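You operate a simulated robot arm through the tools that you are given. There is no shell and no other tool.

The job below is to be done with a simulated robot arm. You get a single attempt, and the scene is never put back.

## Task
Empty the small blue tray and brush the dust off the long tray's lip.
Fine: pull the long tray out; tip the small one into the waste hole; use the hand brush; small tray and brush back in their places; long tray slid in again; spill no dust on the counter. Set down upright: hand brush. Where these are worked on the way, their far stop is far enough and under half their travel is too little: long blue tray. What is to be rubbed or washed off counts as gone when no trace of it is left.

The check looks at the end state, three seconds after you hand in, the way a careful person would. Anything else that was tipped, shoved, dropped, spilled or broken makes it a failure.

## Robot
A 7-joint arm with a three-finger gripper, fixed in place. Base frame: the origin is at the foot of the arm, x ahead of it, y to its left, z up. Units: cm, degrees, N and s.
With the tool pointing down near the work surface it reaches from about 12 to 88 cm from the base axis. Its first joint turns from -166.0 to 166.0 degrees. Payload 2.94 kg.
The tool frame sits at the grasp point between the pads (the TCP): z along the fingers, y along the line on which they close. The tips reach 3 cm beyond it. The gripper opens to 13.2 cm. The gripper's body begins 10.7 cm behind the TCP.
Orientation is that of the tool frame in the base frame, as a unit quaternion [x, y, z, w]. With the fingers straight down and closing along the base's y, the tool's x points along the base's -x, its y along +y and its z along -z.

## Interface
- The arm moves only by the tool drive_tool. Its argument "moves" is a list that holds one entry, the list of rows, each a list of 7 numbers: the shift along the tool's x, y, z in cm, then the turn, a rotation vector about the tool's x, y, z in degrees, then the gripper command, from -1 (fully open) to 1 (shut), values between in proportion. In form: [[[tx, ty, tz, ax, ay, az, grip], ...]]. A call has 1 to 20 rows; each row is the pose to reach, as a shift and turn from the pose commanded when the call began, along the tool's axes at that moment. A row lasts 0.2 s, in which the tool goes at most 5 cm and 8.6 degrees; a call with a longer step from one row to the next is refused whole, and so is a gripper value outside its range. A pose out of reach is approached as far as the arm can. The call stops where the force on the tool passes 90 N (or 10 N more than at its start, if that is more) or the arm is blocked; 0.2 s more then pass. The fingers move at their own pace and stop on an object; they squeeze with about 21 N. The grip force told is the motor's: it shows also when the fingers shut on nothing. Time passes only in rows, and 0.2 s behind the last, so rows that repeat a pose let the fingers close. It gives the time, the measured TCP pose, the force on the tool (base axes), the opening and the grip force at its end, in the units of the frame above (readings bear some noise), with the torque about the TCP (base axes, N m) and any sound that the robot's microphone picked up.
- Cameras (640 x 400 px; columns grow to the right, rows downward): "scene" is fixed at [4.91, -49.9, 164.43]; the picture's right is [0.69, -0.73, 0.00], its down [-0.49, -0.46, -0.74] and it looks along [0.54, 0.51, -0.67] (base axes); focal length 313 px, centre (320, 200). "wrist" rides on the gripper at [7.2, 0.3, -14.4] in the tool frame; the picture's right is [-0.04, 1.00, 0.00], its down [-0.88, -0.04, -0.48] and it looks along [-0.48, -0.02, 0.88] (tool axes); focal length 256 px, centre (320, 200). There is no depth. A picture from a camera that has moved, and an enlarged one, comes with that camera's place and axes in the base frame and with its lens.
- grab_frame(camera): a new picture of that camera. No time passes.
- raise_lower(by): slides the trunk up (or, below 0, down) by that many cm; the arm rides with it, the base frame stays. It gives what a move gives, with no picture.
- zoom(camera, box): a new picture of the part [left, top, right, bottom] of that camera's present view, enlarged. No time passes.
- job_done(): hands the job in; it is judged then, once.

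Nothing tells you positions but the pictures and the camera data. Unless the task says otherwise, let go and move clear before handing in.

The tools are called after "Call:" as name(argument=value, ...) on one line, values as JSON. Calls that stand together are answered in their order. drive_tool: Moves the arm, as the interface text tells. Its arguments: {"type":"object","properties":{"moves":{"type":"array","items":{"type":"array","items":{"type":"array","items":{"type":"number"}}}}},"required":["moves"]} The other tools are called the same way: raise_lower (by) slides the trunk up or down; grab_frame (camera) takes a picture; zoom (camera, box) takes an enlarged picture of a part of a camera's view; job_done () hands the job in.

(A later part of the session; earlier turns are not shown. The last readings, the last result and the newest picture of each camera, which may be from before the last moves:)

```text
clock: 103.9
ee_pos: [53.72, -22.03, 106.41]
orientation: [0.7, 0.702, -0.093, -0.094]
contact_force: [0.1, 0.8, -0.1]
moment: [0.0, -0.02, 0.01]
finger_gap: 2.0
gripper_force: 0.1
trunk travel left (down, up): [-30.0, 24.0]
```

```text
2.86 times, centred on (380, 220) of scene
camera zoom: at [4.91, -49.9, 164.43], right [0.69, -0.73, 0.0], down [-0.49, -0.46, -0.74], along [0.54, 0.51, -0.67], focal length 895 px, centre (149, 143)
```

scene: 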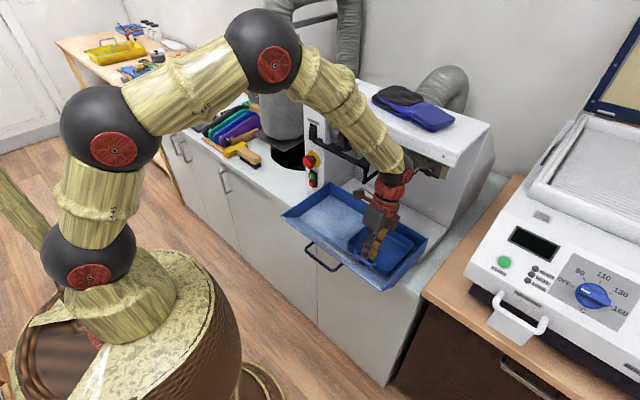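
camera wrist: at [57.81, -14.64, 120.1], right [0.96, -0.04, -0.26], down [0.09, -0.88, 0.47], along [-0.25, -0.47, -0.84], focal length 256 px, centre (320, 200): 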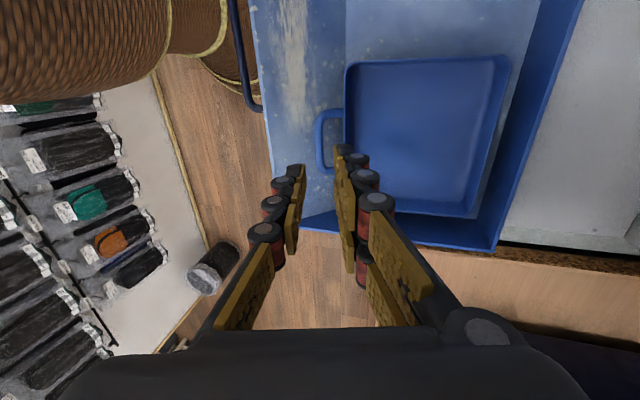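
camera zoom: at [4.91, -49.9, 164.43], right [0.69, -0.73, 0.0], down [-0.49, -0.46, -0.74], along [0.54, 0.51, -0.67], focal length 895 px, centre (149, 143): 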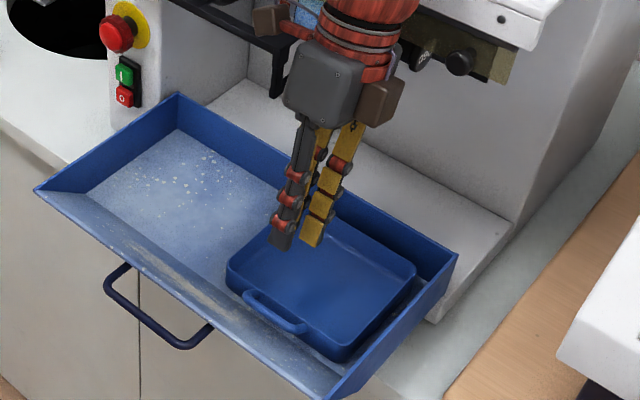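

The small tray is free, resting about 7.7 cm to the right of its place. I'll re-grip its front wall shallowly, keeping the knuckle above the loop, and slide it back along the floor. First I'll level the tool and measure.

Call:
drive_tool(moves=[[[-1.9, 0.2, 1, -7.5, 0, 0, 0.7], [-3.8, 0.43, 2.37, -15, 0, 0, 0.7], [-3.8, 0.43, 2.37, -15, 0, 0, 0.7]]])

Call:
grab_frame(camera="wrist")

Call:
zoom(camera="wrist", box=[240, 40, 400, 200])

```text
clock: 104.7
ee_pos: [53.47, -25.84, 103.8]
orientation: [0.706, 0.708, 0.001, -0.001]
contact_force: [-0.5, -0.8, -0.5]
moment: [-0.02, 0.01, -0.05]
finger_gap: 2.0
gripper_force: 0.2
trunk travel left (down, up): [-30.0, 24.0]
```

```text
taken
camera wrist: at [53.87, -18.48, 118.21], right [1.0, -0.04, 0.0], down [-0.04, -0.88, 0.47], along [-0.02, -0.47, -0.88], focal length 256 px, centre (320, 200)
```

wrist: 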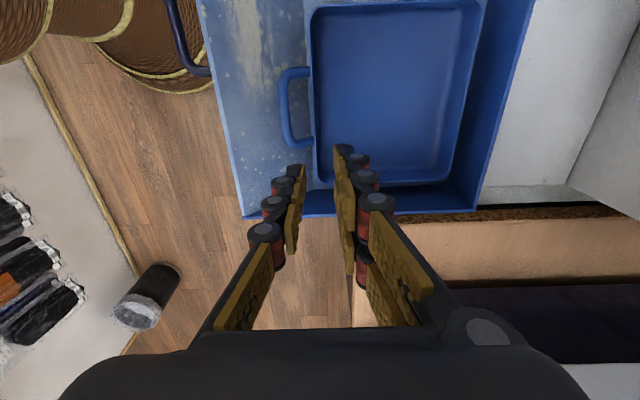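

```text
2.50 times, centred on (320, 120) of wrist
camera zoom: at [53.87, -18.48, 118.21], right [1.0, -0.04, 0.0], down [-0.04, -0.88, 0.47], along [-0.02, -0.47, -0.88], focal length 640 px, centre (320, 400)
```

zoom: 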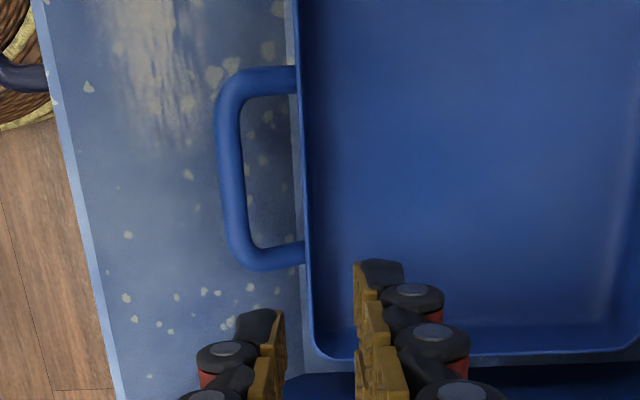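

The tray's wall is at x≈53.15, y centre −22.0, so it needs to move +0.95 in x and +7.6 in y. I'll grip the wall shallowly.

Call:
drive_tool(moves=[[[2, -0.2, 0.5, 0, 0, 0, 0.788], [3.84, -0.32, 1.5, 0, 0, 0, 0.788], [3.84, -0.32, 4, 0, 0, 0, 0.788], [3.84, -0.32, 6, 0, 0, 0, 0.788], [3.84, -0.32, 7.0, 0, 0, 0, 0.788], [3.84, -0.32, 7.0, 0, 0, 0, 0.788]]])

Call:
zoom(camera="wrist", box=[230, 80, 410, 240])

```text
clock: 106.1
ee_pos: [53.1, -22.06, 96.85]
orientation: [0.706, 0.708, 0.0, 0.0]
contact_force: [-0.2, 0.5, -0.4]
moment: [-0.01, -0.01, 0.0]
finger_gap: 1.37
gripper_force: 0.1
trunk travel left (down, up): [-30.0, 24.0]
```

```text
2.50 times, centred on (320, 160) of wrist
camera zoom: at [53.55, -14.69, 111.19], right [1.0, -0.04, 0.0], down [-0.04, -0.88, 0.47], along [-0.02, -0.47, -0.88], focal length 640 px, centre (320, 300)
```

zoom: 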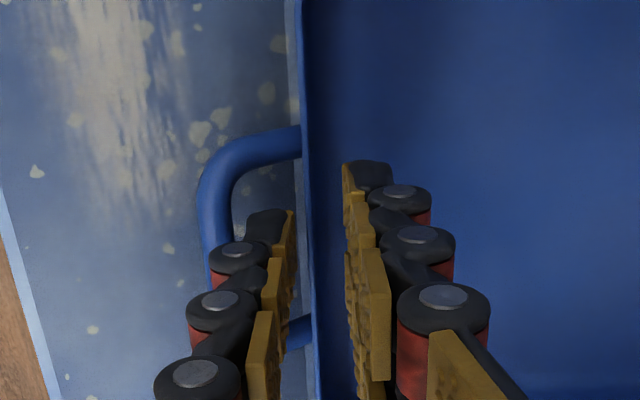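

Call:
drive_tool(moves=[[[0, 0, 0, 0, 0, 0, 1], [0, 0, 0, 0, 0, 0, 1], [0, 0, 0, 0, 0, 0, 1], [0, 0, 0, 0, 0, 0, 1]]])

Call:
drive_tool(moves=[[[0.8, 0.1, -0.1, 0, 0, 0, 1], [2, 0.25, -0.15, 0, 0, 0, 1], [3.4, 0.4, -0.15, 0, 0, 0, 1], [4.8, 0.6, -0.15, 0, 0, 0, 1], [6.2, 0.8, -0.15, 0, 0, 0, 1], [7.2, 0.95, -0.15, 0, 0, 0, 1], [7.6, 0.95, 0, 0, 0, 0, 1], [7.6, 0.95, 0, 0, 0, 0, 1]]])

Call:
zoom(camera="scene", box=[300, 150, 440, 260])

Call:
zoom(camera="wrist", box=[230, 40, 560, 280])

```text
clock: 107.1
ee_pos: [53.18, -22.02, 96.96]
orientation: [0.706, 0.708, 0.0, 0.0]
contact_force: [2.1, -0.4, 2.9]
moment: [-0.05, -0.04, -0.02]
finger_gap: 0.59
gripper_force: 20.8
trunk travel left (down, up): [-30.0, 24.0]
```

```text
clock: 108.9
ee_pos: [54.12, -14.51, 96.79]
orientation: [0.706, 0.708, 0.0, 0.0]
contact_force: [-0.3, -1.6, 4.5]
moment: [-0.05, 0.0, -0.03]
finger_gap: 0.61
gripper_force: 21.7
trunk travel left (down, up): [-30.0, 24.0]
```

```text
3.64 times, centred on (370, 205) of scene
camera zoom: at [4.91, -49.9, 164.43], right [0.69, -0.73, 0.0], down [-0.49, -0.46, -0.74], along [0.54, 0.51, -0.67], focal length 1140 px, centre (138, 182)
```

zoom: 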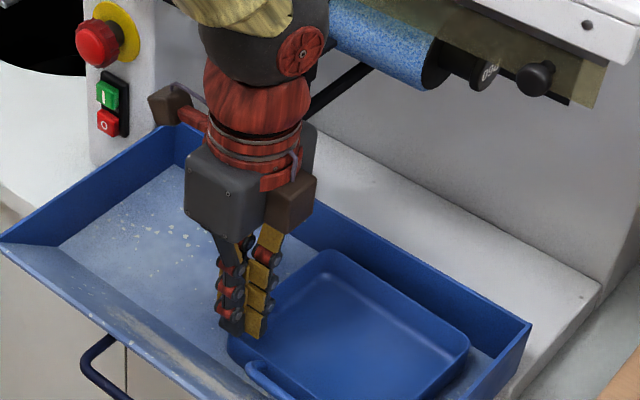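

```text
1.67 times, centred on (395, 160) of wrist
camera zoom: at [54.45, -7.06, 111.25], right [1.0, -0.04, 0.0], down [-0.04, -0.88, 0.47], along [-0.02, -0.47, -0.88], focal length 427 px, centre (195, 267)
```

zoom: 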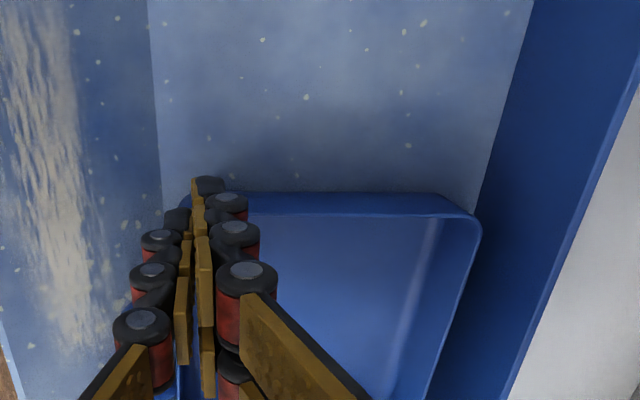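

Call:
zoom(camera="scene", box=[330, 200, 430, 290])

Call:
grab_frame(camera="wrist")

```text
4.44 times, centred on (380, 245) of scene
camera zoom: at [4.91, -49.9, 164.43], right [0.69, -0.73, 0.0], down [-0.49, -0.46, -0.74], along [0.54, 0.51, -0.67], focal length 1393 px, centre (53, 0)
```

zoom: 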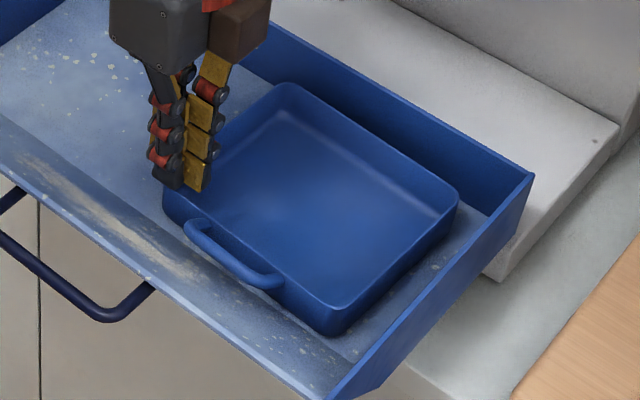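

```text
taken
camera wrist: at [54.45, -7.06, 111.25], right [1.0, -0.04, 0.0], down [-0.04, -0.88, 0.47], along [-0.02, -0.47, -0.88], focal length 256 px, centre (320, 200)
```

wrist: 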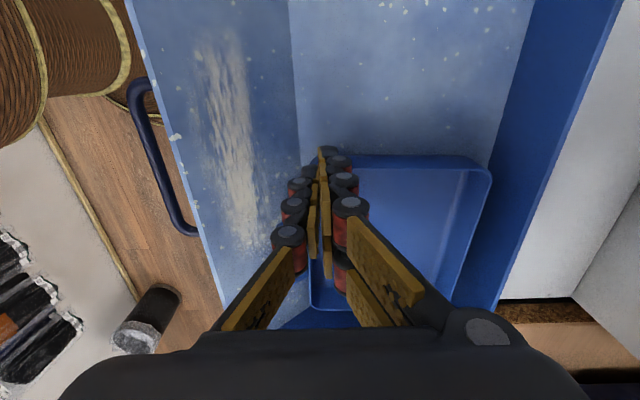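

The pads slid along the wall until they met the tray's left side, then began pushing the tray. Its left wall is now at y≈−12.7, so it needs about 5.6 cm more. The wall between the pads keeps it straight, so I'll keep pushing left.

Call:
drive_tool(moves=[[[0.8, 0, -0.1, 0, 0, 0, 1], [1.8, 0, -0.2, 0, 0, 0, 1], [2.8, 0, -0.2, 0, 0, 0, 1], [3.8, 0, -0.2, 0, 0, 0, 1], [4.6, 0, -0.2, 0, 0, 0, 1], [4.6, 0, -0.2, 0, 0, 0, 1]]])

Call:
grab_frame(camera="wrist")

Call:
zoom(camera="scene", box=[310, 160, 430, 260])

```text
clock: 110.3
ee_pos: [54.1, -9.75, 96.95]
orientation: [0.706, 0.708, 0.0, -0.001]
contact_force: [0.0, 0.3, 0.1]
moment: [0.0, 0.03, -0.02]
finger_gap: 0.0
gripper_force: 20.4
trunk travel left (down, up): [-30.0, 24.0]
```

```text
taken
camera wrist: at [54.45, -2.39, 111.39], right [1.0, -0.04, 0.0], down [-0.04, -0.88, 0.47], along [-0.02, -0.47, -0.88], focal length 256 px, centre (320, 200)
```

wrist: 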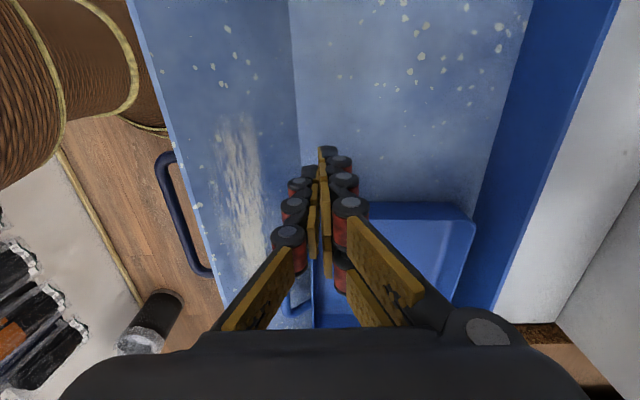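

```text
4.00 times, centred on (370, 210) of scene
camera zoom: at [4.91, -49.9, 164.43], right [0.69, -0.73, 0.0], down [-0.49, -0.46, -0.74], along [0.54, 0.51, -0.67], focal length 1253 px, centre (120, 160)
```

zoom: 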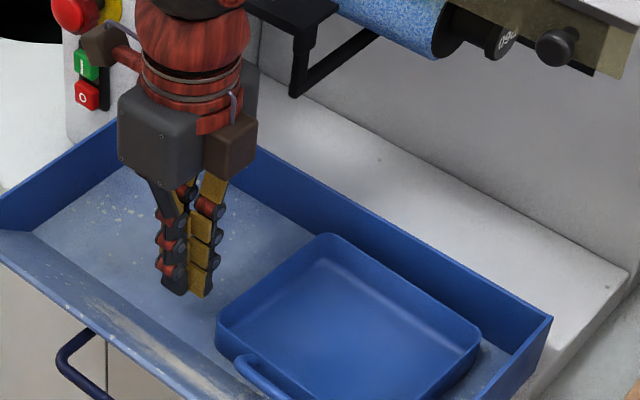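

The pads have very little grip and slipped off the corner; the tray is still about 4 cm to the right of its place but undamaged. I'll push it from inside its left wall with closed fingers instead. First I'll rise and turn the tool to face forward.

Call:
drive_tool(moves=[[[0, 0, -3, 0, 0, 0, 1], [0, -1, -7, 0, 0, 0, 1], [-1, -2.5, -10, 0, 0, -8, 1], [-2, -3.5, -10, 0, 0, -16, 1], [-3, -4.5, -10, 0, 0, -24, 1], [-4, -5.1, -10, 0, 0, -32, 1], [-4.25, -5.1, -10, 0, 0, -40, 1], [-4.25, -5.1, -10, 0, 0, -48, 1], [-4.25, -5.1, -10, 0, 0, -56, 1], [-4.25, -5.1, -10, 0, 0, -64, 1], [-4.25, -5.1, -10, 0, 0, -72, 1], [-4.25, -5.1, -10, 0, 0, -80, 1], [-4.25, -5.1, -10, 0, 0, -88, 1], [-4.25, -5.1, -10, 0, 0, -90, 1]]])

Call:
grab_frame(camera="wrist")

Call:
zoom(camera="wrist", box=[180, 80, 440, 280])

```text
clock: 113.3
ee_pos: [48.99, -14.14, 107.02]
orientation: [-0.002, 1.0, 0.001, 0.0]
contact_force: [0.2, -0.2, 0.8]
moment: [0.02, -0.05, -0.02]
finger_gap: 0.0
gripper_force: 20.8
trunk travel left (down, up): [-30.0, 24.0]
```

```text
taken
camera wrist: at [41.82, -13.66, 121.42], right [0.04, 1.0, 0.0], down [0.88, -0.04, 0.48], along [0.47, -0.02, -0.88], focal length 256 px, centre (320, 200)
```

wrist: 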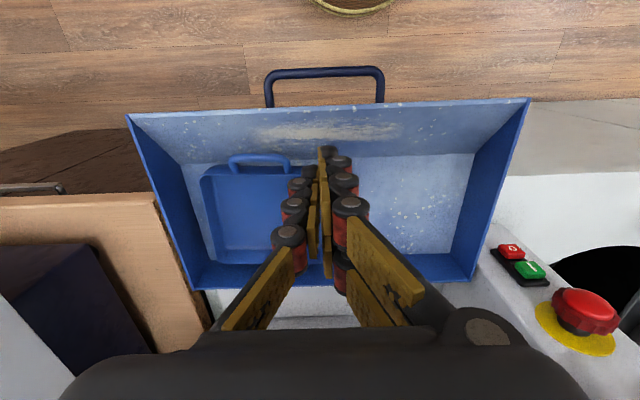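

```text
2.00 times, centred on (310, 180) of wrist
camera zoom: at [41.82, -13.66, 121.42], right [0.04, 1.0, 0.0], down [0.88, -0.04, 0.48], along [0.47, -0.02, -0.88], focal length 512 px, centre (340, 240)
```

zoom: 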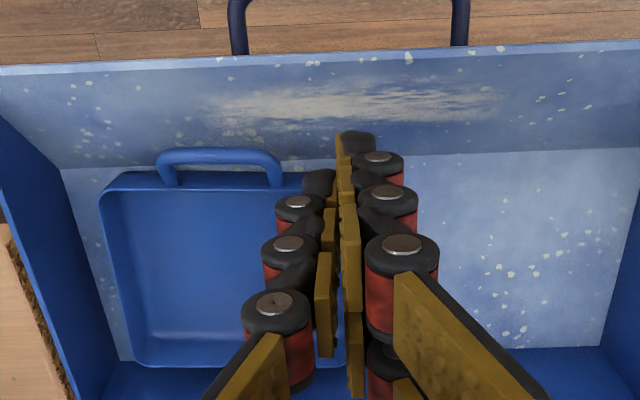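

The loop centre is now at about (50.6, −20.5), so the tray needs +1.0 in x and +6.1 in y. I'll tilt the tool 30° forward to stay clear of the bracket and put the closed fingers deep inside the tray near its left wall.

Call:
drive_tool(moves=[[[-1, -0.4, 0, 0, -7.5, 0, 1], [-2, -0.8, 1, 0, -15, 0, 1], [-3, -1.2, 2, 0, -22.5, 0, 1], [-3.96, -1.66, 3.1, 0, -30, 0, 1], [-3.96, -1.66, 3.1, 0, -30, 0, 1]]])

Call:
drive_tool(moves=[[[0, 0, 3, 0, 0, 0, 1], [0, 0, 6, 0, 0, 0, 1], [0, 0, 8.5, 0, 0, 0, 1], [0, 0, 10.3, 0, 0, 0, 1], [0, 0, 10.3, 0, 0, 0, 1]]])

Call:
grab_frame(camera="wrist")

Call:
zoom(camera="scene", box=[310, 150, 430, 260])

```text
clock: 114.5
ee_pos: [52.89, -15.75, 103.93]
orientation: [-0.001, 0.966, 0.001, 0.259]
contact_force: [-0.9, 0.3, 0.2]
moment: [0.0, 0.01, -0.01]
finger_gap: 0.0
gripper_force: 21.0
trunk travel left (down, up): [-30.0, 24.0]
```

```text
clock: 115.7
ee_pos: [58.14, -15.73, 95.05]
orientation: [-0.001, 0.966, 0.001, 0.259]
contact_force: [1.0, -0.2, -0.7]
moment: [-0.01, 0.01, 0.0]
finger_gap: 0.0
gripper_force: 21.1
trunk travel left (down, up): [-30.0, 24.0]
```

```text
taken
camera wrist: at [44.83, -15.28, 103.79], right [0.04, 1.0, 0.02], down [0.52, -0.04, 0.85], along [0.85, -0.02, -0.52], focal length 256 px, centre (320, 200)
```

wrist: 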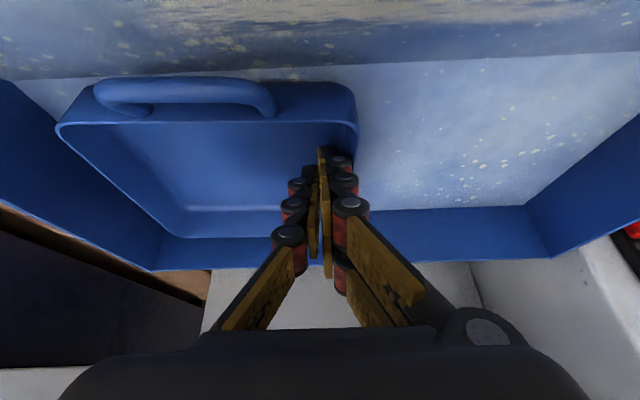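

```text
3.64 times, centred on (370, 205) of scene
camera zoom: at [4.91, -49.9, 164.43], right [0.69, -0.73, 0.0], down [-0.49, -0.46, -0.74], along [0.54, 0.51, -0.67], focal length 1140 px, centre (138, 182)
```

zoom: 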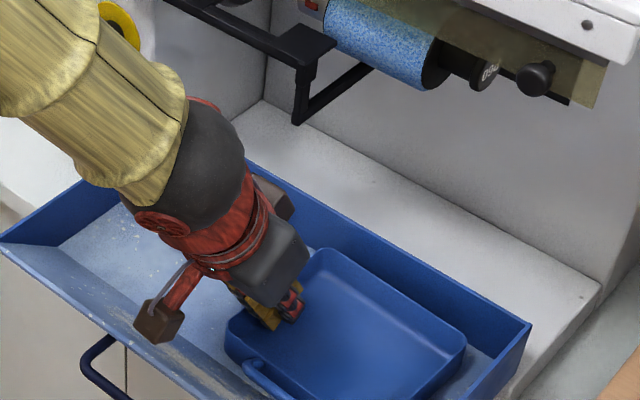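

Fingers are inside near the left wall. Pushing left slowly.

Call:
drive_tool(moves=[[[0, 0.6, 0, 0, 0, 0, 1], [0, 1.4, 0, 0, 0, 0, 1], [0, 2.2, 0, 0, 0, 0, 1], [0, 3.0, 0, 0, 0, 0, 1], [0, 3.8, 0, 0, 0, 0, 1], [0, 4.6, 0, 0, 0, 0, 1], [0, 4.6, 0, 0, 0, 0, 1]]])

Call:
grab_frame(camera="wrist")

Call:
zoom(camera="scene", box=[310, 150, 430, 260])

```text
clock: 117.3
ee_pos: [58.1, -11.04, 95.04]
orientation: [-0.001, 0.966, 0.001, 0.259]
contact_force: [0.4, -0.7, 0.3]
moment: [-0.03, 0.01, 0.01]
finger_gap: 0.0
gripper_force: 20.5
trunk travel left (down, up): [-30.0, 24.0]
```

```text
taken
camera wrist: at [44.67, -10.67, 103.85], right [0.04, 1.0, 0.02], down [0.52, -0.04, 0.85], along [0.85, -0.02, -0.52], focal length 256 px, centre (320, 200)
```

wrist: 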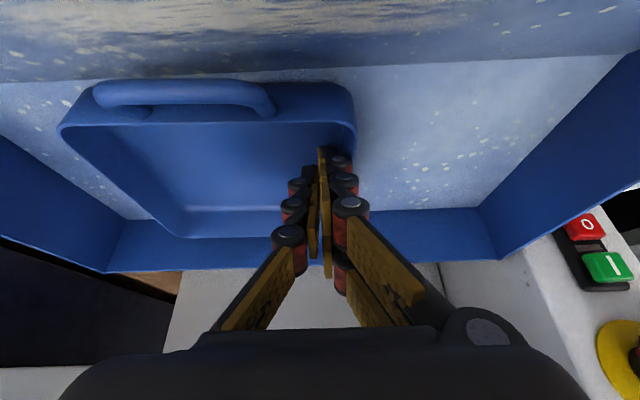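

```text
3.64 times, centred on (370, 205) of scene
camera zoom: at [4.91, -49.9, 164.43], right [0.69, -0.73, 0.0], down [-0.49, -0.46, -0.74], along [0.54, 0.51, -0.67], focal length 1140 px, centre (138, 182)
```

zoom: 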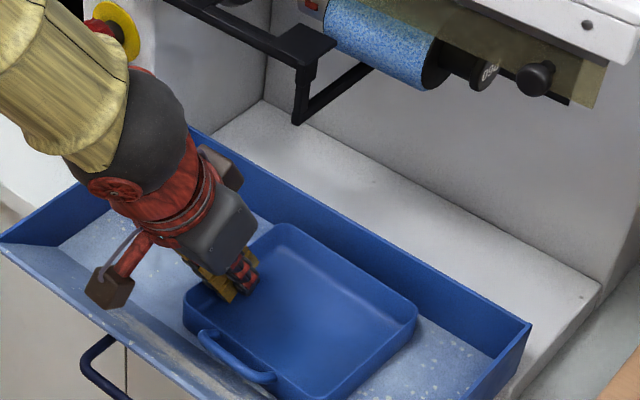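

The tray moves squarely. Another 1.6 cm left, then I'll push its far wall forward about 1 cm.

Call:
drive_tool(moves=[[[0, 0.6, 0, 0, 0, 0, 1], [0, 1.2, 0, 0, 0, 0, 1], [0, 1.6, 0, 0, 0, 0, 1], [0, 1.6, 0, 0, 0, 0, 1], [0, -0.5, 0, 0, 0, 0, 1], [0, -2.5, 0, 0, 0, 0, 1], [0, -4.5, 0, 0, 0, 0, 1], [0, -4.5, 0, 0, 0, 0, 1]]])

Call:
grab_frame(camera="wrist")

Call:
zoom(camera="scene", box=[310, 150, 430, 260])

```text
clock: 119.1
ee_pos: [57.93, -15.62, 95.03]
orientation: [-0.001, 0.966, 0.001, 0.259]
contact_force: [-0.2, 0.8, -0.6]
moment: [-0.01, -0.01, -0.02]
finger_gap: 0.0
gripper_force: 21.2
trunk travel left (down, up): [-30.0, 24.0]
```

```text
taken
camera wrist: at [44.67, -15.21, 103.8], right [0.04, 1.0, 0.02], down [0.52, -0.04, 0.85], along [0.85, -0.02, -0.52], focal length 256 px, centre (320, 200)
```

wrist: 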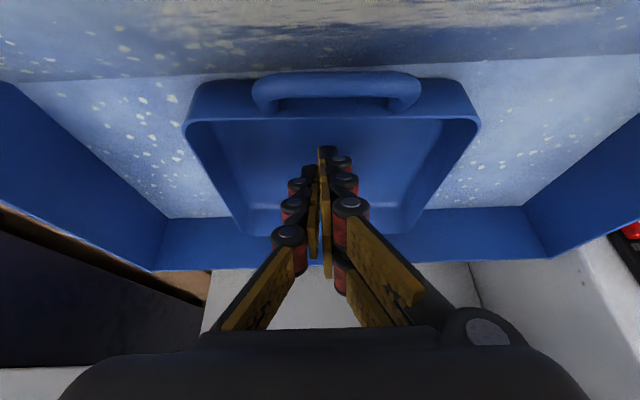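

```text
3.64 times, centred on (370, 205) of scene
camera zoom: at [4.91, -49.9, 164.43], right [0.69, -0.73, 0.0], down [-0.49, -0.46, -0.74], along [0.54, 0.51, -0.67], focal length 1140 px, centre (138, 182)
```

zoom: 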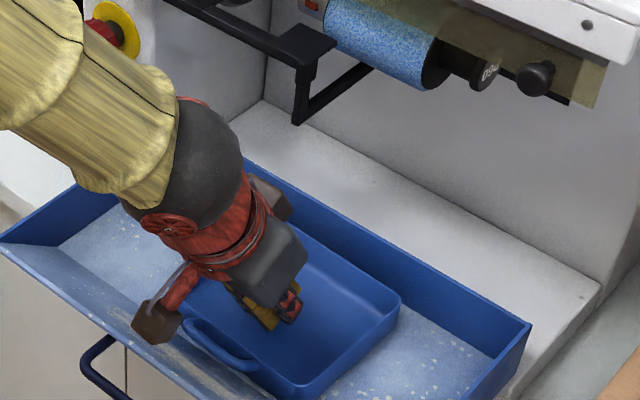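

Its y is right now. I'll move the fingertips to the inside of the far wall and push it forward about 0.8 cm.

Call:
drive_tool(moves=[[[-1.7, 0.6, 1, 0, 0, 0, 1], [-3.4, 1.0, 2, 0, 0, 0, 1], [-4.6, 1.0, 2.65, 0, 0, 0, 1], [-5.2, 1.0, 3.0, 0, 0, 0, 1], [-5.7, 1.0, 3.3, 0, 0, 0, 1], [-5.7, 1.0, 3.3, 0, 0, 0, 1]]])

Call:
grab_frame(camera="wrist")

Call:
zoom(camera="scene", box=[310, 150, 430, 260])

```text
clock: 120.5
ee_pos: [64.69, -14.61, 95.1]
orientation: [-0.001, 0.966, 0.001, 0.259]
contact_force: [-0.7, -0.2, 0.6]
moment: [-0.01, 0.02, -0.01]
finger_gap: 0.0
gripper_force: 20.9
trunk travel left (down, up): [-30.0, 24.0]
```

```text
taken
camera wrist: at [51.38, -14.12, 103.86], right [0.04, 1.0, 0.02], down [0.52, -0.04, 0.85], along [0.85, -0.02, -0.52], focal length 256 px, centre (320, 200)
```

wrist: 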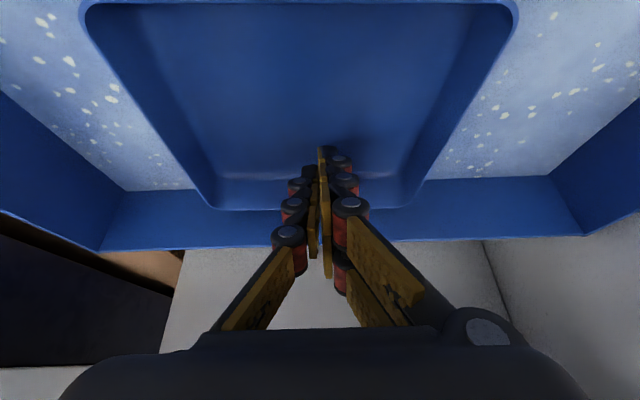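

```text
3.64 times, centred on (370, 205) of scene
camera zoom: at [4.91, -49.9, 164.43], right [0.69, -0.73, 0.0], down [-0.49, -0.46, -0.74], along [0.54, 0.51, -0.67], focal length 1140 px, centre (138, 182)
```

zoom: 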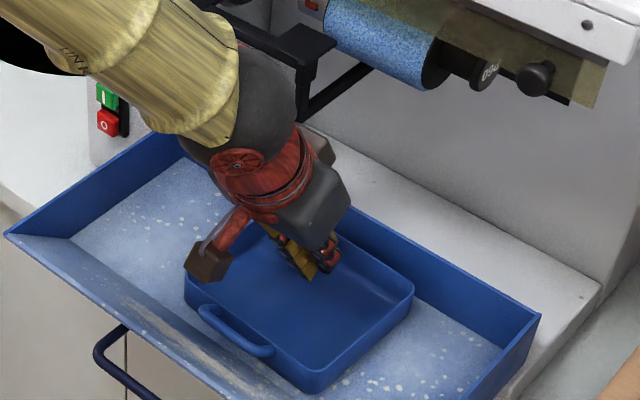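

The small tray is nearly in place, and the long tray slid in about 1 cm with it, which is still well out. The small tray's handle would block the brush on the lip, though, so I'll slide it to the far right for now and slide it back after brushing.

Call:
drive_tool(moves=[[[2, 0, -1.15, 0, 0, 0, 1], [3.9, -1.5, -2.25, 0, 0, 0, 1], [3.9, -4, -2.25, 0, 0, 0, 1], [3.9, -5.2, -2.25, 0, 0, 0, 1], [3.9, -6.2, -2.25, 0, 0, 0, 1], [3.9, -7.2, -2.25, 0, 0, 0, 1], [3.9, -8.2, -2.25, 0, 0, 0, 1], [3.9, -9.2, -2.25, 0, 0, 0, 1], [3.9, -10.2, -2.25, 0, 0, 0, 1], [3.9, -11.2, -2.25, 0, 0, 0, 1], [3.9, -12.2, -2.25, 0, 0, 0, 1], [3.9, -13.2, -2.25, 0, 0, 0, 1], [3.9, -14.0, -2.25, 0, 0, 0, 1], [3.9, -14.4, -2.25, 0, 0, 0, 1], [3.9, -14.4, -2.25, 0, 0, 0, 1]]])

Call:
grab_frame(camera="wrist")

Call:
zoom(camera="scene", box=[300, 150, 450, 290])

```text
clock: 123.7
ee_pos: [60.23, -28.97, 94.95]
orientation: [-0.001, 0.966, 0.001, 0.259]
contact_force: [0.0, 0.8, -0.5]
moment: [0.01, 0.01, 0.04]
finger_gap: 0.0
gripper_force: 21.0
trunk travel left (down, up): [-30.0, 24.0]
```

```text
taken
camera wrist: at [46.8, -28.55, 103.78], right [0.04, 1.0, 0.02], down [0.52, -0.04, 0.85], along [0.85, -0.02, -0.52], focal length 256 px, centre (320, 200)
```

wrist: 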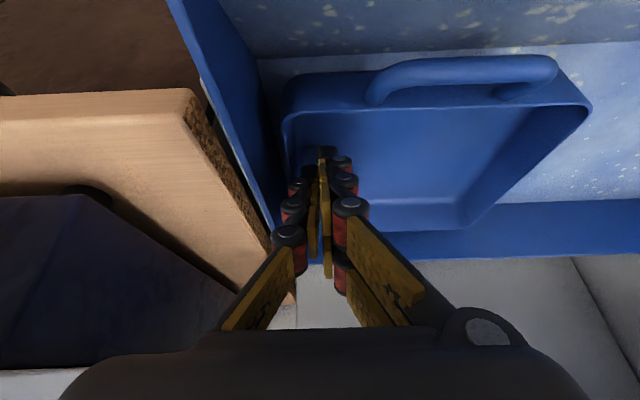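

```text
2.86 times, centred on (375, 220) of scene
camera zoom: at [4.91, -49.9, 164.43], right [0.69, -0.73, 0.0], down [-0.49, -0.46, -0.74], along [0.54, 0.51, -0.67], focal length 895 px, centre (163, 143)
```

zoom: 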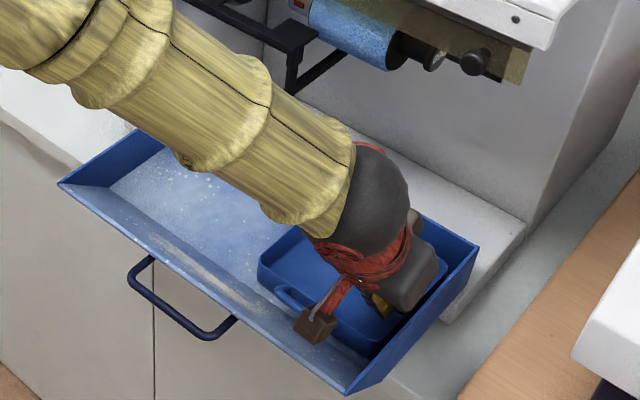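

The small tray is at the far right. I'll withdraw and level the tool before travelling to the brush.

Call:
drive_tool(moves=[[[0, 0.5, -3, 0, 0, 0, 1], [0, 0.5, -7, 0, 0, 0, 1], [0, 0.5, -11, 0, 0, 0, 1], [0, 0.5, -14, 0, 7.5, 0, 1], [1.5, 2, -16, 0, 15, 0, 0.6], [3, 4, -17, 0, 22.5, 0, 0.2], [4, 6, -18, 0, 30, 0, 0], [4, 6, -18, 0, 30, 0, 0]]])

Call:
grab_frame(camera="wrist")

Call:
zoom(camera="scene", box=[290, 150, 440, 290])

```text
clock: 125.5
ee_pos: [47.74, -22.92, 108.67]
orientation: [-0.001, 1.0, 0.001, -0.001]
contact_force: [-0.9, -0.3, -0.6]
moment: [-0.02, 0.0, 0.0]
finger_gap: 6.35
gripper_force: 0.2
trunk travel left (down, up): [-30.0, 24.0]
```

```text
taken
camera wrist: at [40.56, -22.57, 123.02], right [0.04, 1.0, 0.0], down [0.88, -0.04, 0.47], along [0.47, -0.02, -0.88], focal length 256 px, centre (320, 200)
```

wrist: 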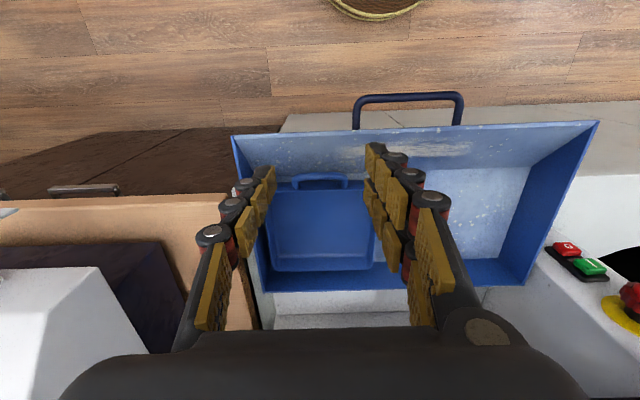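

```text
2.86 times, centred on (365, 220) of scene
camera zoom: at [4.91, -49.9, 164.43], right [0.69, -0.73, 0.0], down [-0.49, -0.46, -0.74], along [0.54, 0.51, -0.67], focal length 895 px, centre (191, 143)
```

zoom: 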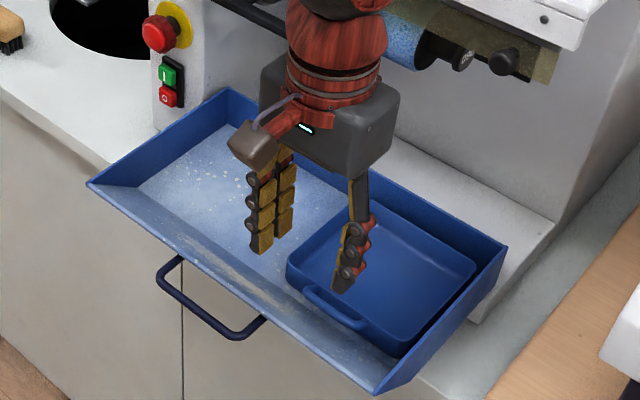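

Next I'll fetch the brush: travel left in front of the machine and yaw so the fingers close fore-and-aft over the brush's width.

Call:
drive_tool(moves=[[[0.5, 4.5, -1, 0, 0, -6.4, -0.2], [1, 9, -2, 0, 0, -12.8, -0.2], [1.5, 13.5, -3, 0, 0, -19.2, -0.2], [2, 18, -4, 0, 0, -25.6, -0.2], [2.7, 22.5, -4, 0, 0, -32, -0.2], [2.7, 27, -4, 0, 0, -38.4, -0.2], [2.7, 31.5, -4, 0, 0, -44.8, -0.2], [2.7, 36, -4, 0, 0, -51.2, -0.2], [2.7, 40.5, -4, 0, 0, -57.6, -0.2], [2.7, 45, -4, 0, 0, -64, -0.2], [2.7, 49.5, -4, 0, 0, -70.4, -0.2], [2.7, 54, -4, 0, 0, -76.8, -0.2], [2.7, 58.5, -4, 0, 0, -83.2, -0.2], [2.7, 63, -4, 0, 0, -90, -0.2], [-1.5, 63, -4, 0, 0, -90, -0.2], [-6, 63, -4, 0, 0, -90, -0.2], [-10, 63, -4, 0, 0, -90, -0.2], [-12, 63, -4, 0, 0, -90, -0.2]]])

Call:
grab_frame(camera="wrist")

Call:
zoom(camera="wrist", box=[240, 80, 400, 240])

```text
clock: 129.3
ee_pos: [59.64, 39.95, 112.63]
orientation: [0.707, -0.707, 0.0, 0.0]
contact_force: [0.6, 0.3, 0.1]
moment: [0.01, 0.04, 0.01]
finger_gap: 7.93
gripper_force: 0.1
trunk travel left (down, up): [-30.0, 24.0]
```

```text
taken
camera wrist: at [59.43, 32.9, 127.01], right [-1.0, 0.04, 0.0], down [0.04, 0.88, 0.48], along [0.02, 0.48, -0.88], focal length 256 px, centre (320, 200)
```

wrist: 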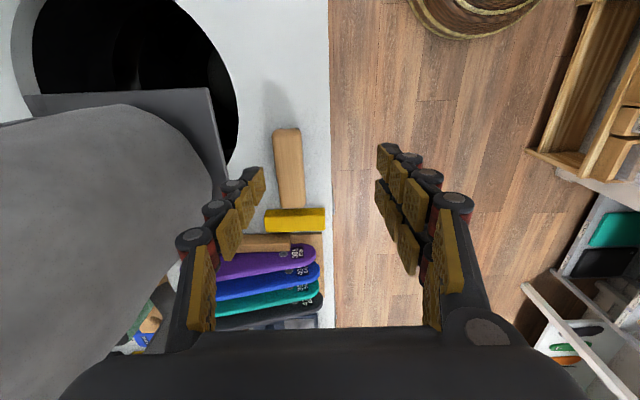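

```text
2.50 times, centred on (320, 160) of wrist
camera zoom: at [59.43, 32.9, 127.01], right [-1.0, 0.04, 0.0], down [0.04, 0.88, 0.48], along [0.02, 0.48, -0.88], focal length 640 px, centre (320, 300)
```

zoom: 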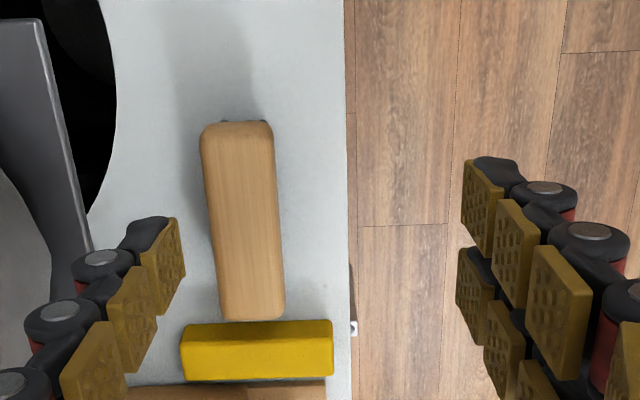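

The brush centre is about (64.6, 47.5), lying along y, roughly 12.4 × 4.2 cm. I'll hover above it to refine alignment.

Call:
drive_tool(moves=[[[-2, -1.3, 3, 0, 0, 0, -0.1], [-4, -2.6, 6, 0, 0, 0, -0.1], [-6, -3.9, 9, 0, 0, 0, -0.1], [-7.55, -4.96, 12, 0, 0, 0, -0.1], [-7.55, -4.96, 13.5, 0, 0, 0, -0.1], [-7.55, -4.96, 13.5, 0, 0, 0, -0.1]]])

Call:
grab_frame(camera="wrist")

Call:
zoom(camera="scene", box=[200, 100, 300, 190])

```text
clock: 130.7
ee_pos: [64.61, 47.52, 99.25]
orientation: [0.707, -0.707, 0.0, 0.0]
contact_force: [0.0, 0.5, 0.1]
moment: [0.01, -0.01, 0.02]
finger_gap: 7.26
gripper_force: 0.1
trunk travel left (down, up): [-30.0, 24.0]
```

```text
taken
camera wrist: at [64.32, 40.4, 113.47], right [-1.0, 0.04, 0.0], down [0.04, 0.88, 0.48], along [0.02, 0.48, -0.88], focal length 256 px, centre (320, 200)
```

wrist: 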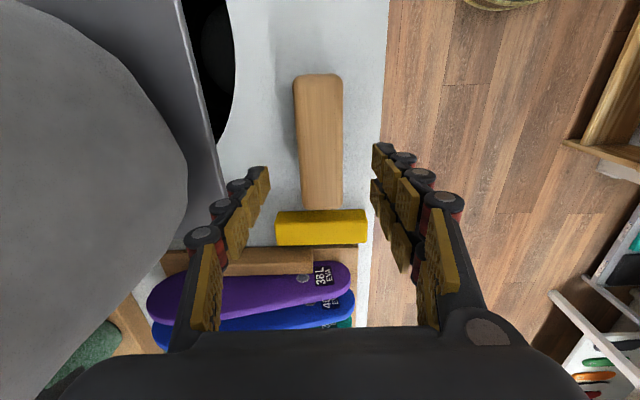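

```text
4.44 times, centred on (250, 145) of scene
camera zoom: at [4.91, -49.9, 164.43], right [0.69, -0.73, 0.0], down [-0.49, -0.46, -0.74], along [0.54, 0.51, -0.67], focal length 1393 px, centre (631, 444)
```

zoom: 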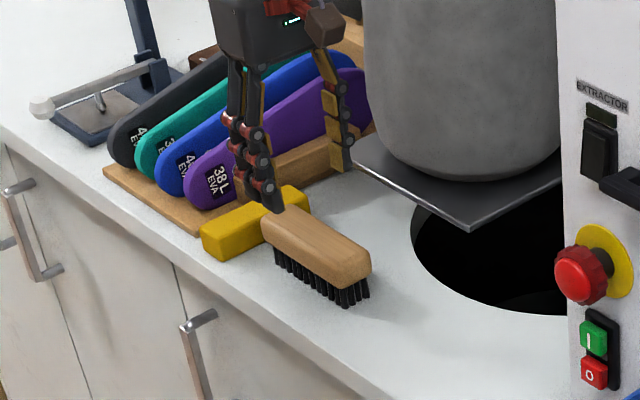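

Aligned. I'll descend until the fingertips are alongside the wooden block.

Call:
drive_tool(moves=[[[0, -0.05, 3, 0, 0, 0, -0.1], [0, -0.05, 6, 0, 0, 0, -0.1], [0, -0.05, 7.5, 0, 0, 0, -0.1], [0, -0.05, 8.3, 0, 0, 0, -0.1], [0, -0.05, 8.3, 0, 0, 0, -0.1]]])

Call:
grab_frame(camera="wrist")

Call:
zoom(camera="scene", box=[220, 110, 290, 180])

```text
clock: 131.9
ee_pos: [64.61, 47.72, 90.94]
orientation: [0.707, -0.707, 0.0, -0.001]
contact_force: [0.0, 0.5, 0.3]
moment: [-0.01, -0.01, -0.01]
finger_gap: 7.26
gripper_force: 0.0
trunk travel left (down, up): [-30.0, 24.0]
```

```text
taken
camera wrist: at [64.4, 40.51, 105.23], right [-1.0, 0.04, 0.0], down [0.04, 0.88, 0.48], along [0.02, 0.48, -0.88], focal length 256 px, centre (320, 200)
```

wrist: 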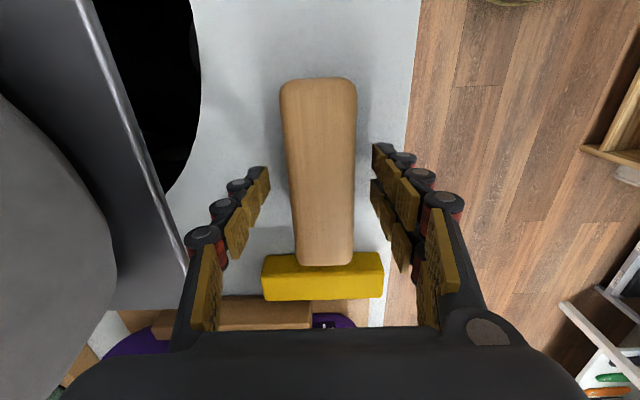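

```text
5.71 times, centred on (255, 145) of scene
camera zoom: at [4.91, -49.9, 164.43], right [0.69, -0.73, 0.0], down [-0.49, -0.46, -0.74], along [0.54, 0.51, -0.67], focal length 1791 px, centre (691, 514)
```

zoom: 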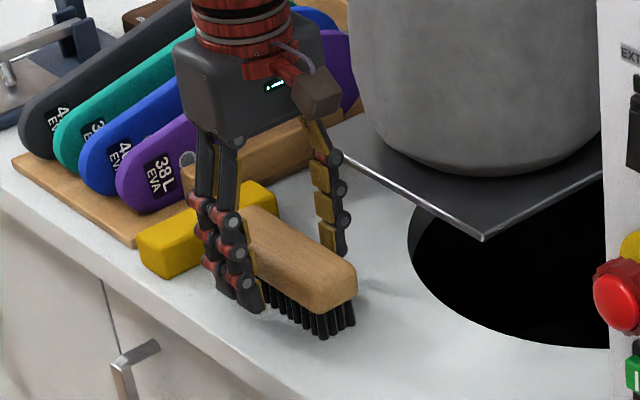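

The tips are beside the block (top at z≈90.7). I'll lower 0.5 cm and close on it.

Call:
drive_tool(moves=[[[0, -0.05, 0.5, 0, 0, 0, -0.1], [0, -0.05, 0.5, 0, 0, 0, 0.2], [0, -0.05, 0.5, 0, 0, 0, 0.5], [0, -0.05, 0.5, 0, 0, 0, 1], [0, -0.05, 0.5, 0, 0, 0, 1], [0, -0.05, 0.5, 0, 0, 0, 1], [0, -0.05, 0.5, 0, 0, 0, 1]]])

Call:
grab_frame(camera="wrist")

```text
clock: 133.5
ee_pos: [64.51, 47.59, 90.39]
orientation: [0.707, -0.707, 0.0, -0.001]
contact_force: [-0.8, -0.8, 0.4]
moment: [0.01, 0.02, -0.03]
finger_gap: 4.09
gripper_force: 21.0
trunk travel left (down, up): [-30.0, 24.0]
```

```text
taken
camera wrist: at [64.43, 40.5, 104.72], right [-1.0, 0.04, 0.0], down [0.04, 0.88, 0.48], along [0.02, 0.48, -0.88], focal length 256 px, centre (320, 200)
```

wrist: 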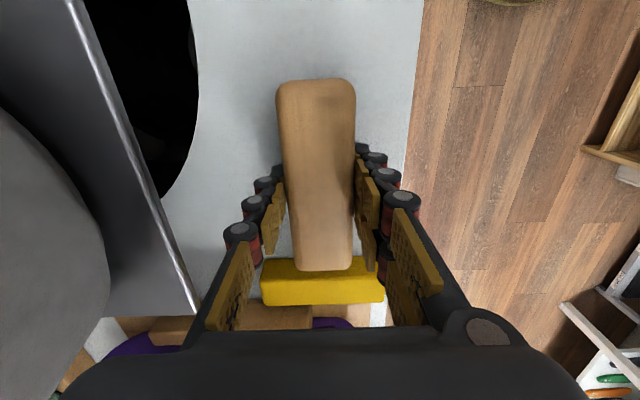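

The brush is gripped (4.09 cm) at TCP (64.5, 47.6, 90.4), which I'll remember for putting it back. Test lift next.

Call:
drive_tool(moves=[[[0, 0, -0.5, 0, 0, 0, 1], [0, 0, -1.2, 0, 0, 0, 1], [0, 0, -2, 0, 0, 0, 1], [0, 0, -3, 0, 0, 0, 1], [0, 0, -3, 0, 0, 0, 1]]])

Call:
grab_frame(camera="wrist")

Call:
zoom(camera="scene", box=[220, 100, 290, 170])

```text
clock: 134.7
ee_pos: [64.57, 47.74, 93.33]
orientation: [0.708, -0.706, 0.0, 0.0]
contact_force: [0.1, 0.3, -0.6]
moment: [0.01, -0.01, 0.02]
finger_gap: 4.08
gripper_force: 21.2
trunk travel left (down, up): [-30.0, 24.0]
```

```text
taken
camera wrist: at [64.41, 40.54, 107.73], right [-1.0, 0.04, 0.0], down [0.04, 0.88, 0.48], along [0.02, 0.48, -0.88], focal length 256 px, centre (320, 200)
```

wrist: 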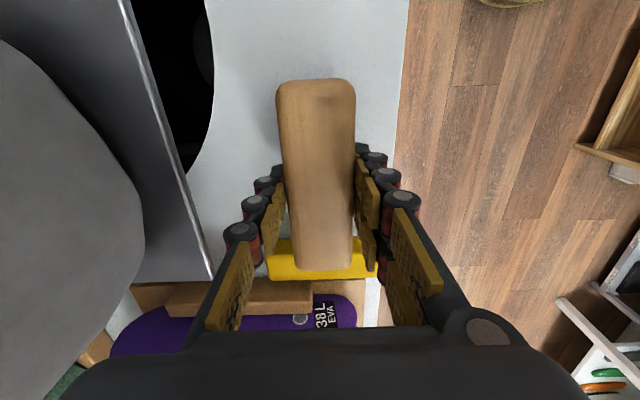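

```text
5.71 times, centred on (255, 135) of scene
camera zoom: at [4.91, -49.9, 164.43], right [0.69, -0.73, 0.0], down [-0.49, -0.46, -0.74], along [0.54, 0.51, -0.67], focal length 1791 px, centre (691, 571)
```

zoom: 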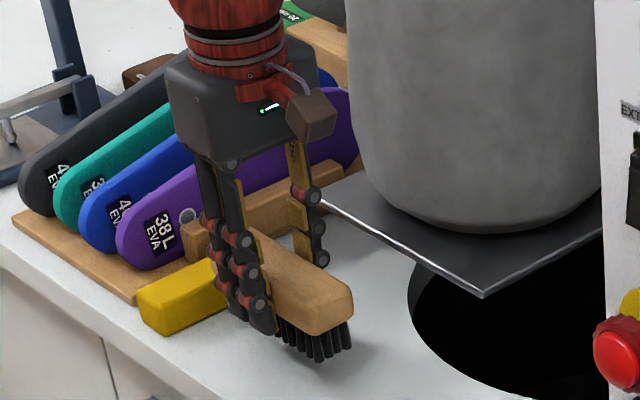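

The brush is held level. I'll lift it away and carry it in front of the machine to the long tray's lip.

Call:
drive_tool(moves=[[[0, 0, -4, 0, 0, 0, 1], [0, 1, -8, 0, 0, 0, 1], [0, 4, -11, 0, 0, 0, 1], [0, 8, -13, 0, 0, 0, 1], [0, 12, -15, 0, 0, 0, 1], [1, 16, -16.5, 0, 0, 0, 1], [4.5, 19, -16.5, 0, 0, 0, 1], [9, 19.5, -16.5, 0, 0, 0, 1], [13.6, 19.5, -16.5, 0, 0, 0, 1], [18.2, 19.5, -16.5, 0, 0, 0, 1], [22.8, 19.5, -16.5, 0, 0, 0, 1], [27.4, 19.5, -16.5, 0, 0, 0, 1], [32, 19.5, -16.5, 0, 0, 0, 1], [36.6, 19.5, -16.5, 0, 0, 0, 1], [41.2, 19.5, -16.5, 0, 0, 0, 1], [45.8, 19.5, -16.5, 0, 0, 0, 1], [50.4, 19.5, -16.5, 0, 0, 0, 1], [54, 19.5, -16.5, 0, 0, 0, 1], [56, 19.5, -16.5, 0, 0, 0, 1]]])

Call:
grab_frame(camera="wrist")

Call:
grab_frame(camera="scene")

```text
clock: 138.7
ee_pos: [45.24, -8.45, 109.75]
orientation: [0.708, -0.706, -0.001, 0.0]
contact_force: [0.0, -0.1, -0.8]
moment: [0.01, 0.02, 0.0]
finger_gap: 4.08
gripper_force: 21.2
trunk travel left (down, up): [-30.0, 24.0]
```

```text
taken
camera wrist: at [45.06, -15.59, 124.07], right [-1.0, 0.04, 0.0], down [0.04, 0.88, 0.48], along [0.02, 0.48, -0.88], focal length 256 px, centre (320, 200)
```

wrist: 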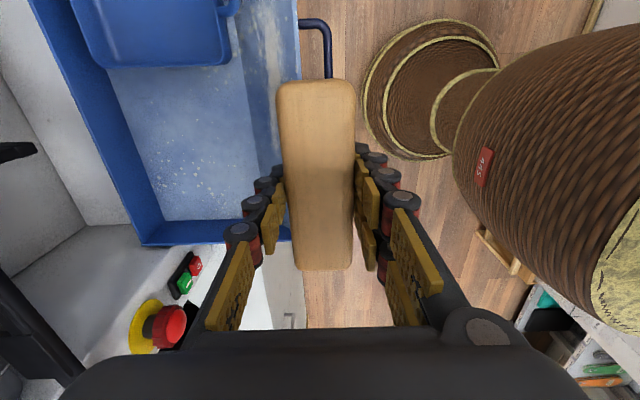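

```text
taken
```

scene: 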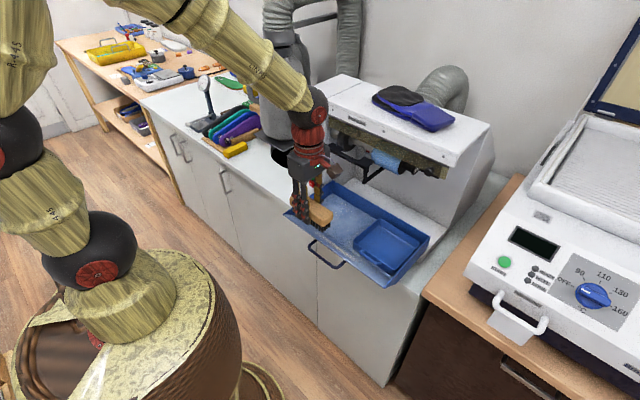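

Call:
zoom(camera="wrist", box=[190, 0, 350, 100])

Call:
zoom(camera="scene", box=[280, 170, 400, 280])

```text
4.00 times, centred on (270, 50) of wrist
camera zoom: at [45.06, -15.59, 124.07], right [-1.0, 0.04, 0.0], down [0.04, 0.88, 0.48], along [0.02, 0.48, -0.88], focal length 1024 px, centre (520, 800)
```

zoom: 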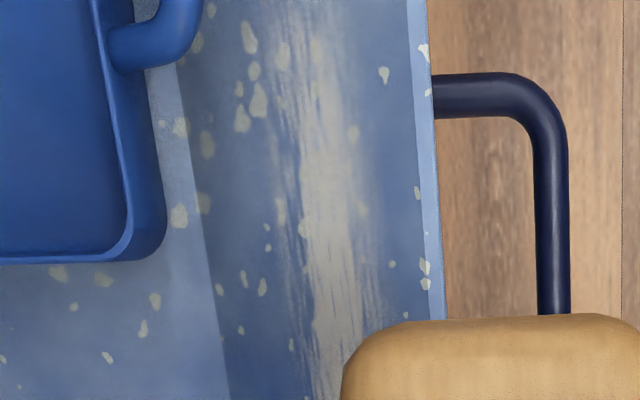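

```text
3.64 times, centred on (340, 225) of scene
camera zoom: at [4.91, -49.9, 164.43], right [0.69, -0.73, 0.0], down [-0.49, -0.46, -0.74], along [0.54, 0.51, -0.67], focal length 1140 px, centre (247, 109)
```

zoom: 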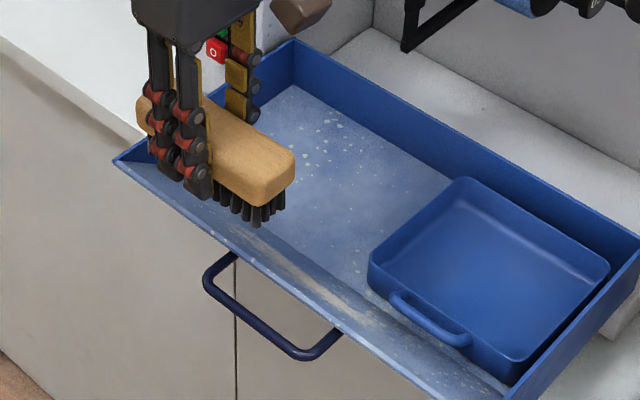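

The lip's top edge is at x≈47, the floor line at x≈54, and the dust streak runs over x≈48.5–51, y≈−21 to −5.5. I'll start with the left half (brush centre y≈−8.3, clear of the small tray), hovering above the lip first.

Call:
drive_tool(moves=[[[0, -1.5, 2, 0, 0, 0, 1], [-0.1, -3, 4, 0, 0, 0, 1], [-0.15, -4.76, 6.3, 0, 0, 0, 1], [-0.15, -4.76, 8.3, 0, 0, 0, 1], [-0.15, -4.76, 8.3, 0, 0, 0, 1]]])

Call:
grab_frame(camera="wrist")

Call:
zoom(camera="scene", box=[280, 170, 400, 280])

```text
clock: 139.9
ee_pos: [50.0, -8.26, 101.45]
orientation: [-0.707, 0.707, 0.0, 0.001]
contact_force: [-0.7, 1.2, -1.0]
moment: [0.02, -0.03, 0.0]
finger_gap: 4.08
gripper_force: 20.9
trunk travel left (down, up): [-30.0, 24.0]
```

```text
taken
camera wrist: at [49.79, -15.36, 115.78], right [-1.0, 0.04, 0.0], down [0.04, 0.88, 0.48], along [0.02, 0.48, -0.88], focal length 256 px, centre (320, 200)
```

wrist: 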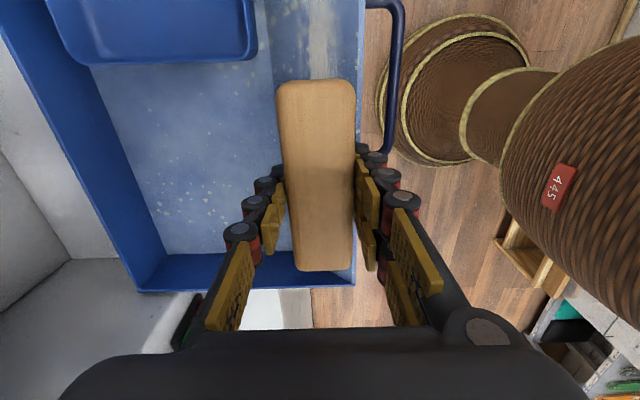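

```text
3.64 times, centred on (340, 225) of scene
camera zoom: at [4.91, -49.9, 164.43], right [0.69, -0.73, 0.0], down [-0.49, -0.46, -0.74], along [0.54, 0.51, -0.67], focal length 1140 px, centre (247, 109)
```

zoom: 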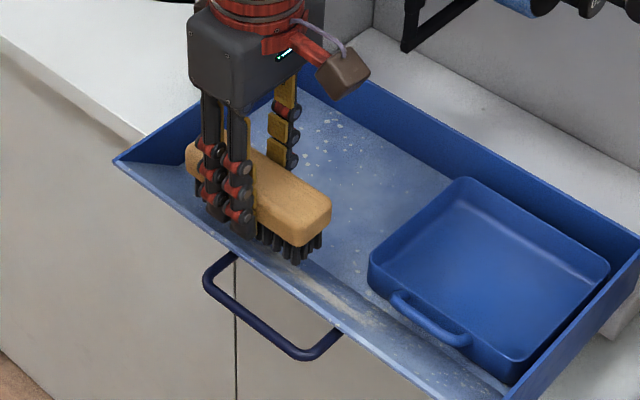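

The brush is over the left half of the streak. I'll lower it gently to find contact.

Call:
drive_tool(moves=[[[0, 0, 0.5, 0, 0, 0, 1], [0, 0, 1.0, 0, 0, 0, 1], [0, 0, 1.0, 0, 0, 0, 1]]])

Call:
drive_tool(moves=[[[0, 0, 0.2, 0, 0, 0, 1], [0, 0, 0.4, 0, 0, 0, 1], [0, 0, 0.4, 0, 0, 0, 1]]])

Call:
zoom(camera="scene", box=[290, 180, 370, 260])

```text
clock: 140.7
ee_pos: [50.03, -8.31, 100.5]
orientation: [0.708, -0.707, 0.0, -0.001]
contact_force: [0.4, -0.4, -0.1]
moment: [0.02, 0.01, -0.01]
finger_gap: 4.07
gripper_force: 20.9
trunk travel left (down, up): [-30.0, 24.0]
```

```text
clock: 141.5
ee_pos: [50.04, -8.25, 100.07]
orientation: [0.708, -0.706, 0.0, 0.0]
contact_force: [0.0, 0.5, -1.6]
moment: [-0.02, 0.0, -0.02]
finger_gap: 4.07
gripper_force: 20.7
trunk travel left (down, up): [-30.0, 24.0]
```

```text
5.00 times, centred on (330, 220) of scene
camera zoom: at [4.91, -49.9, 164.43], right [0.69, -0.73, 0.0], down [-0.49, -0.46, -0.74], along [0.54, 0.51, -0.67], focal length 1567 px, centre (270, 100)
```

zoom: 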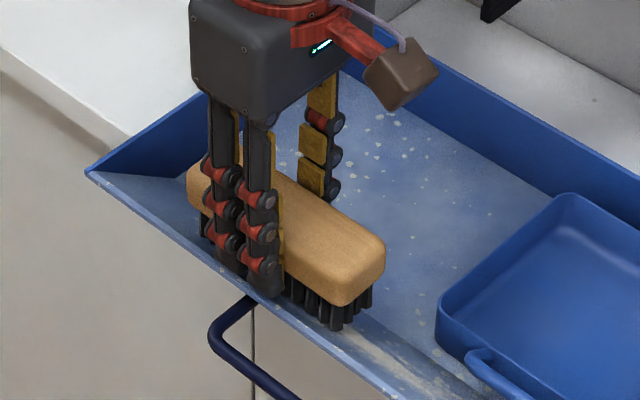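

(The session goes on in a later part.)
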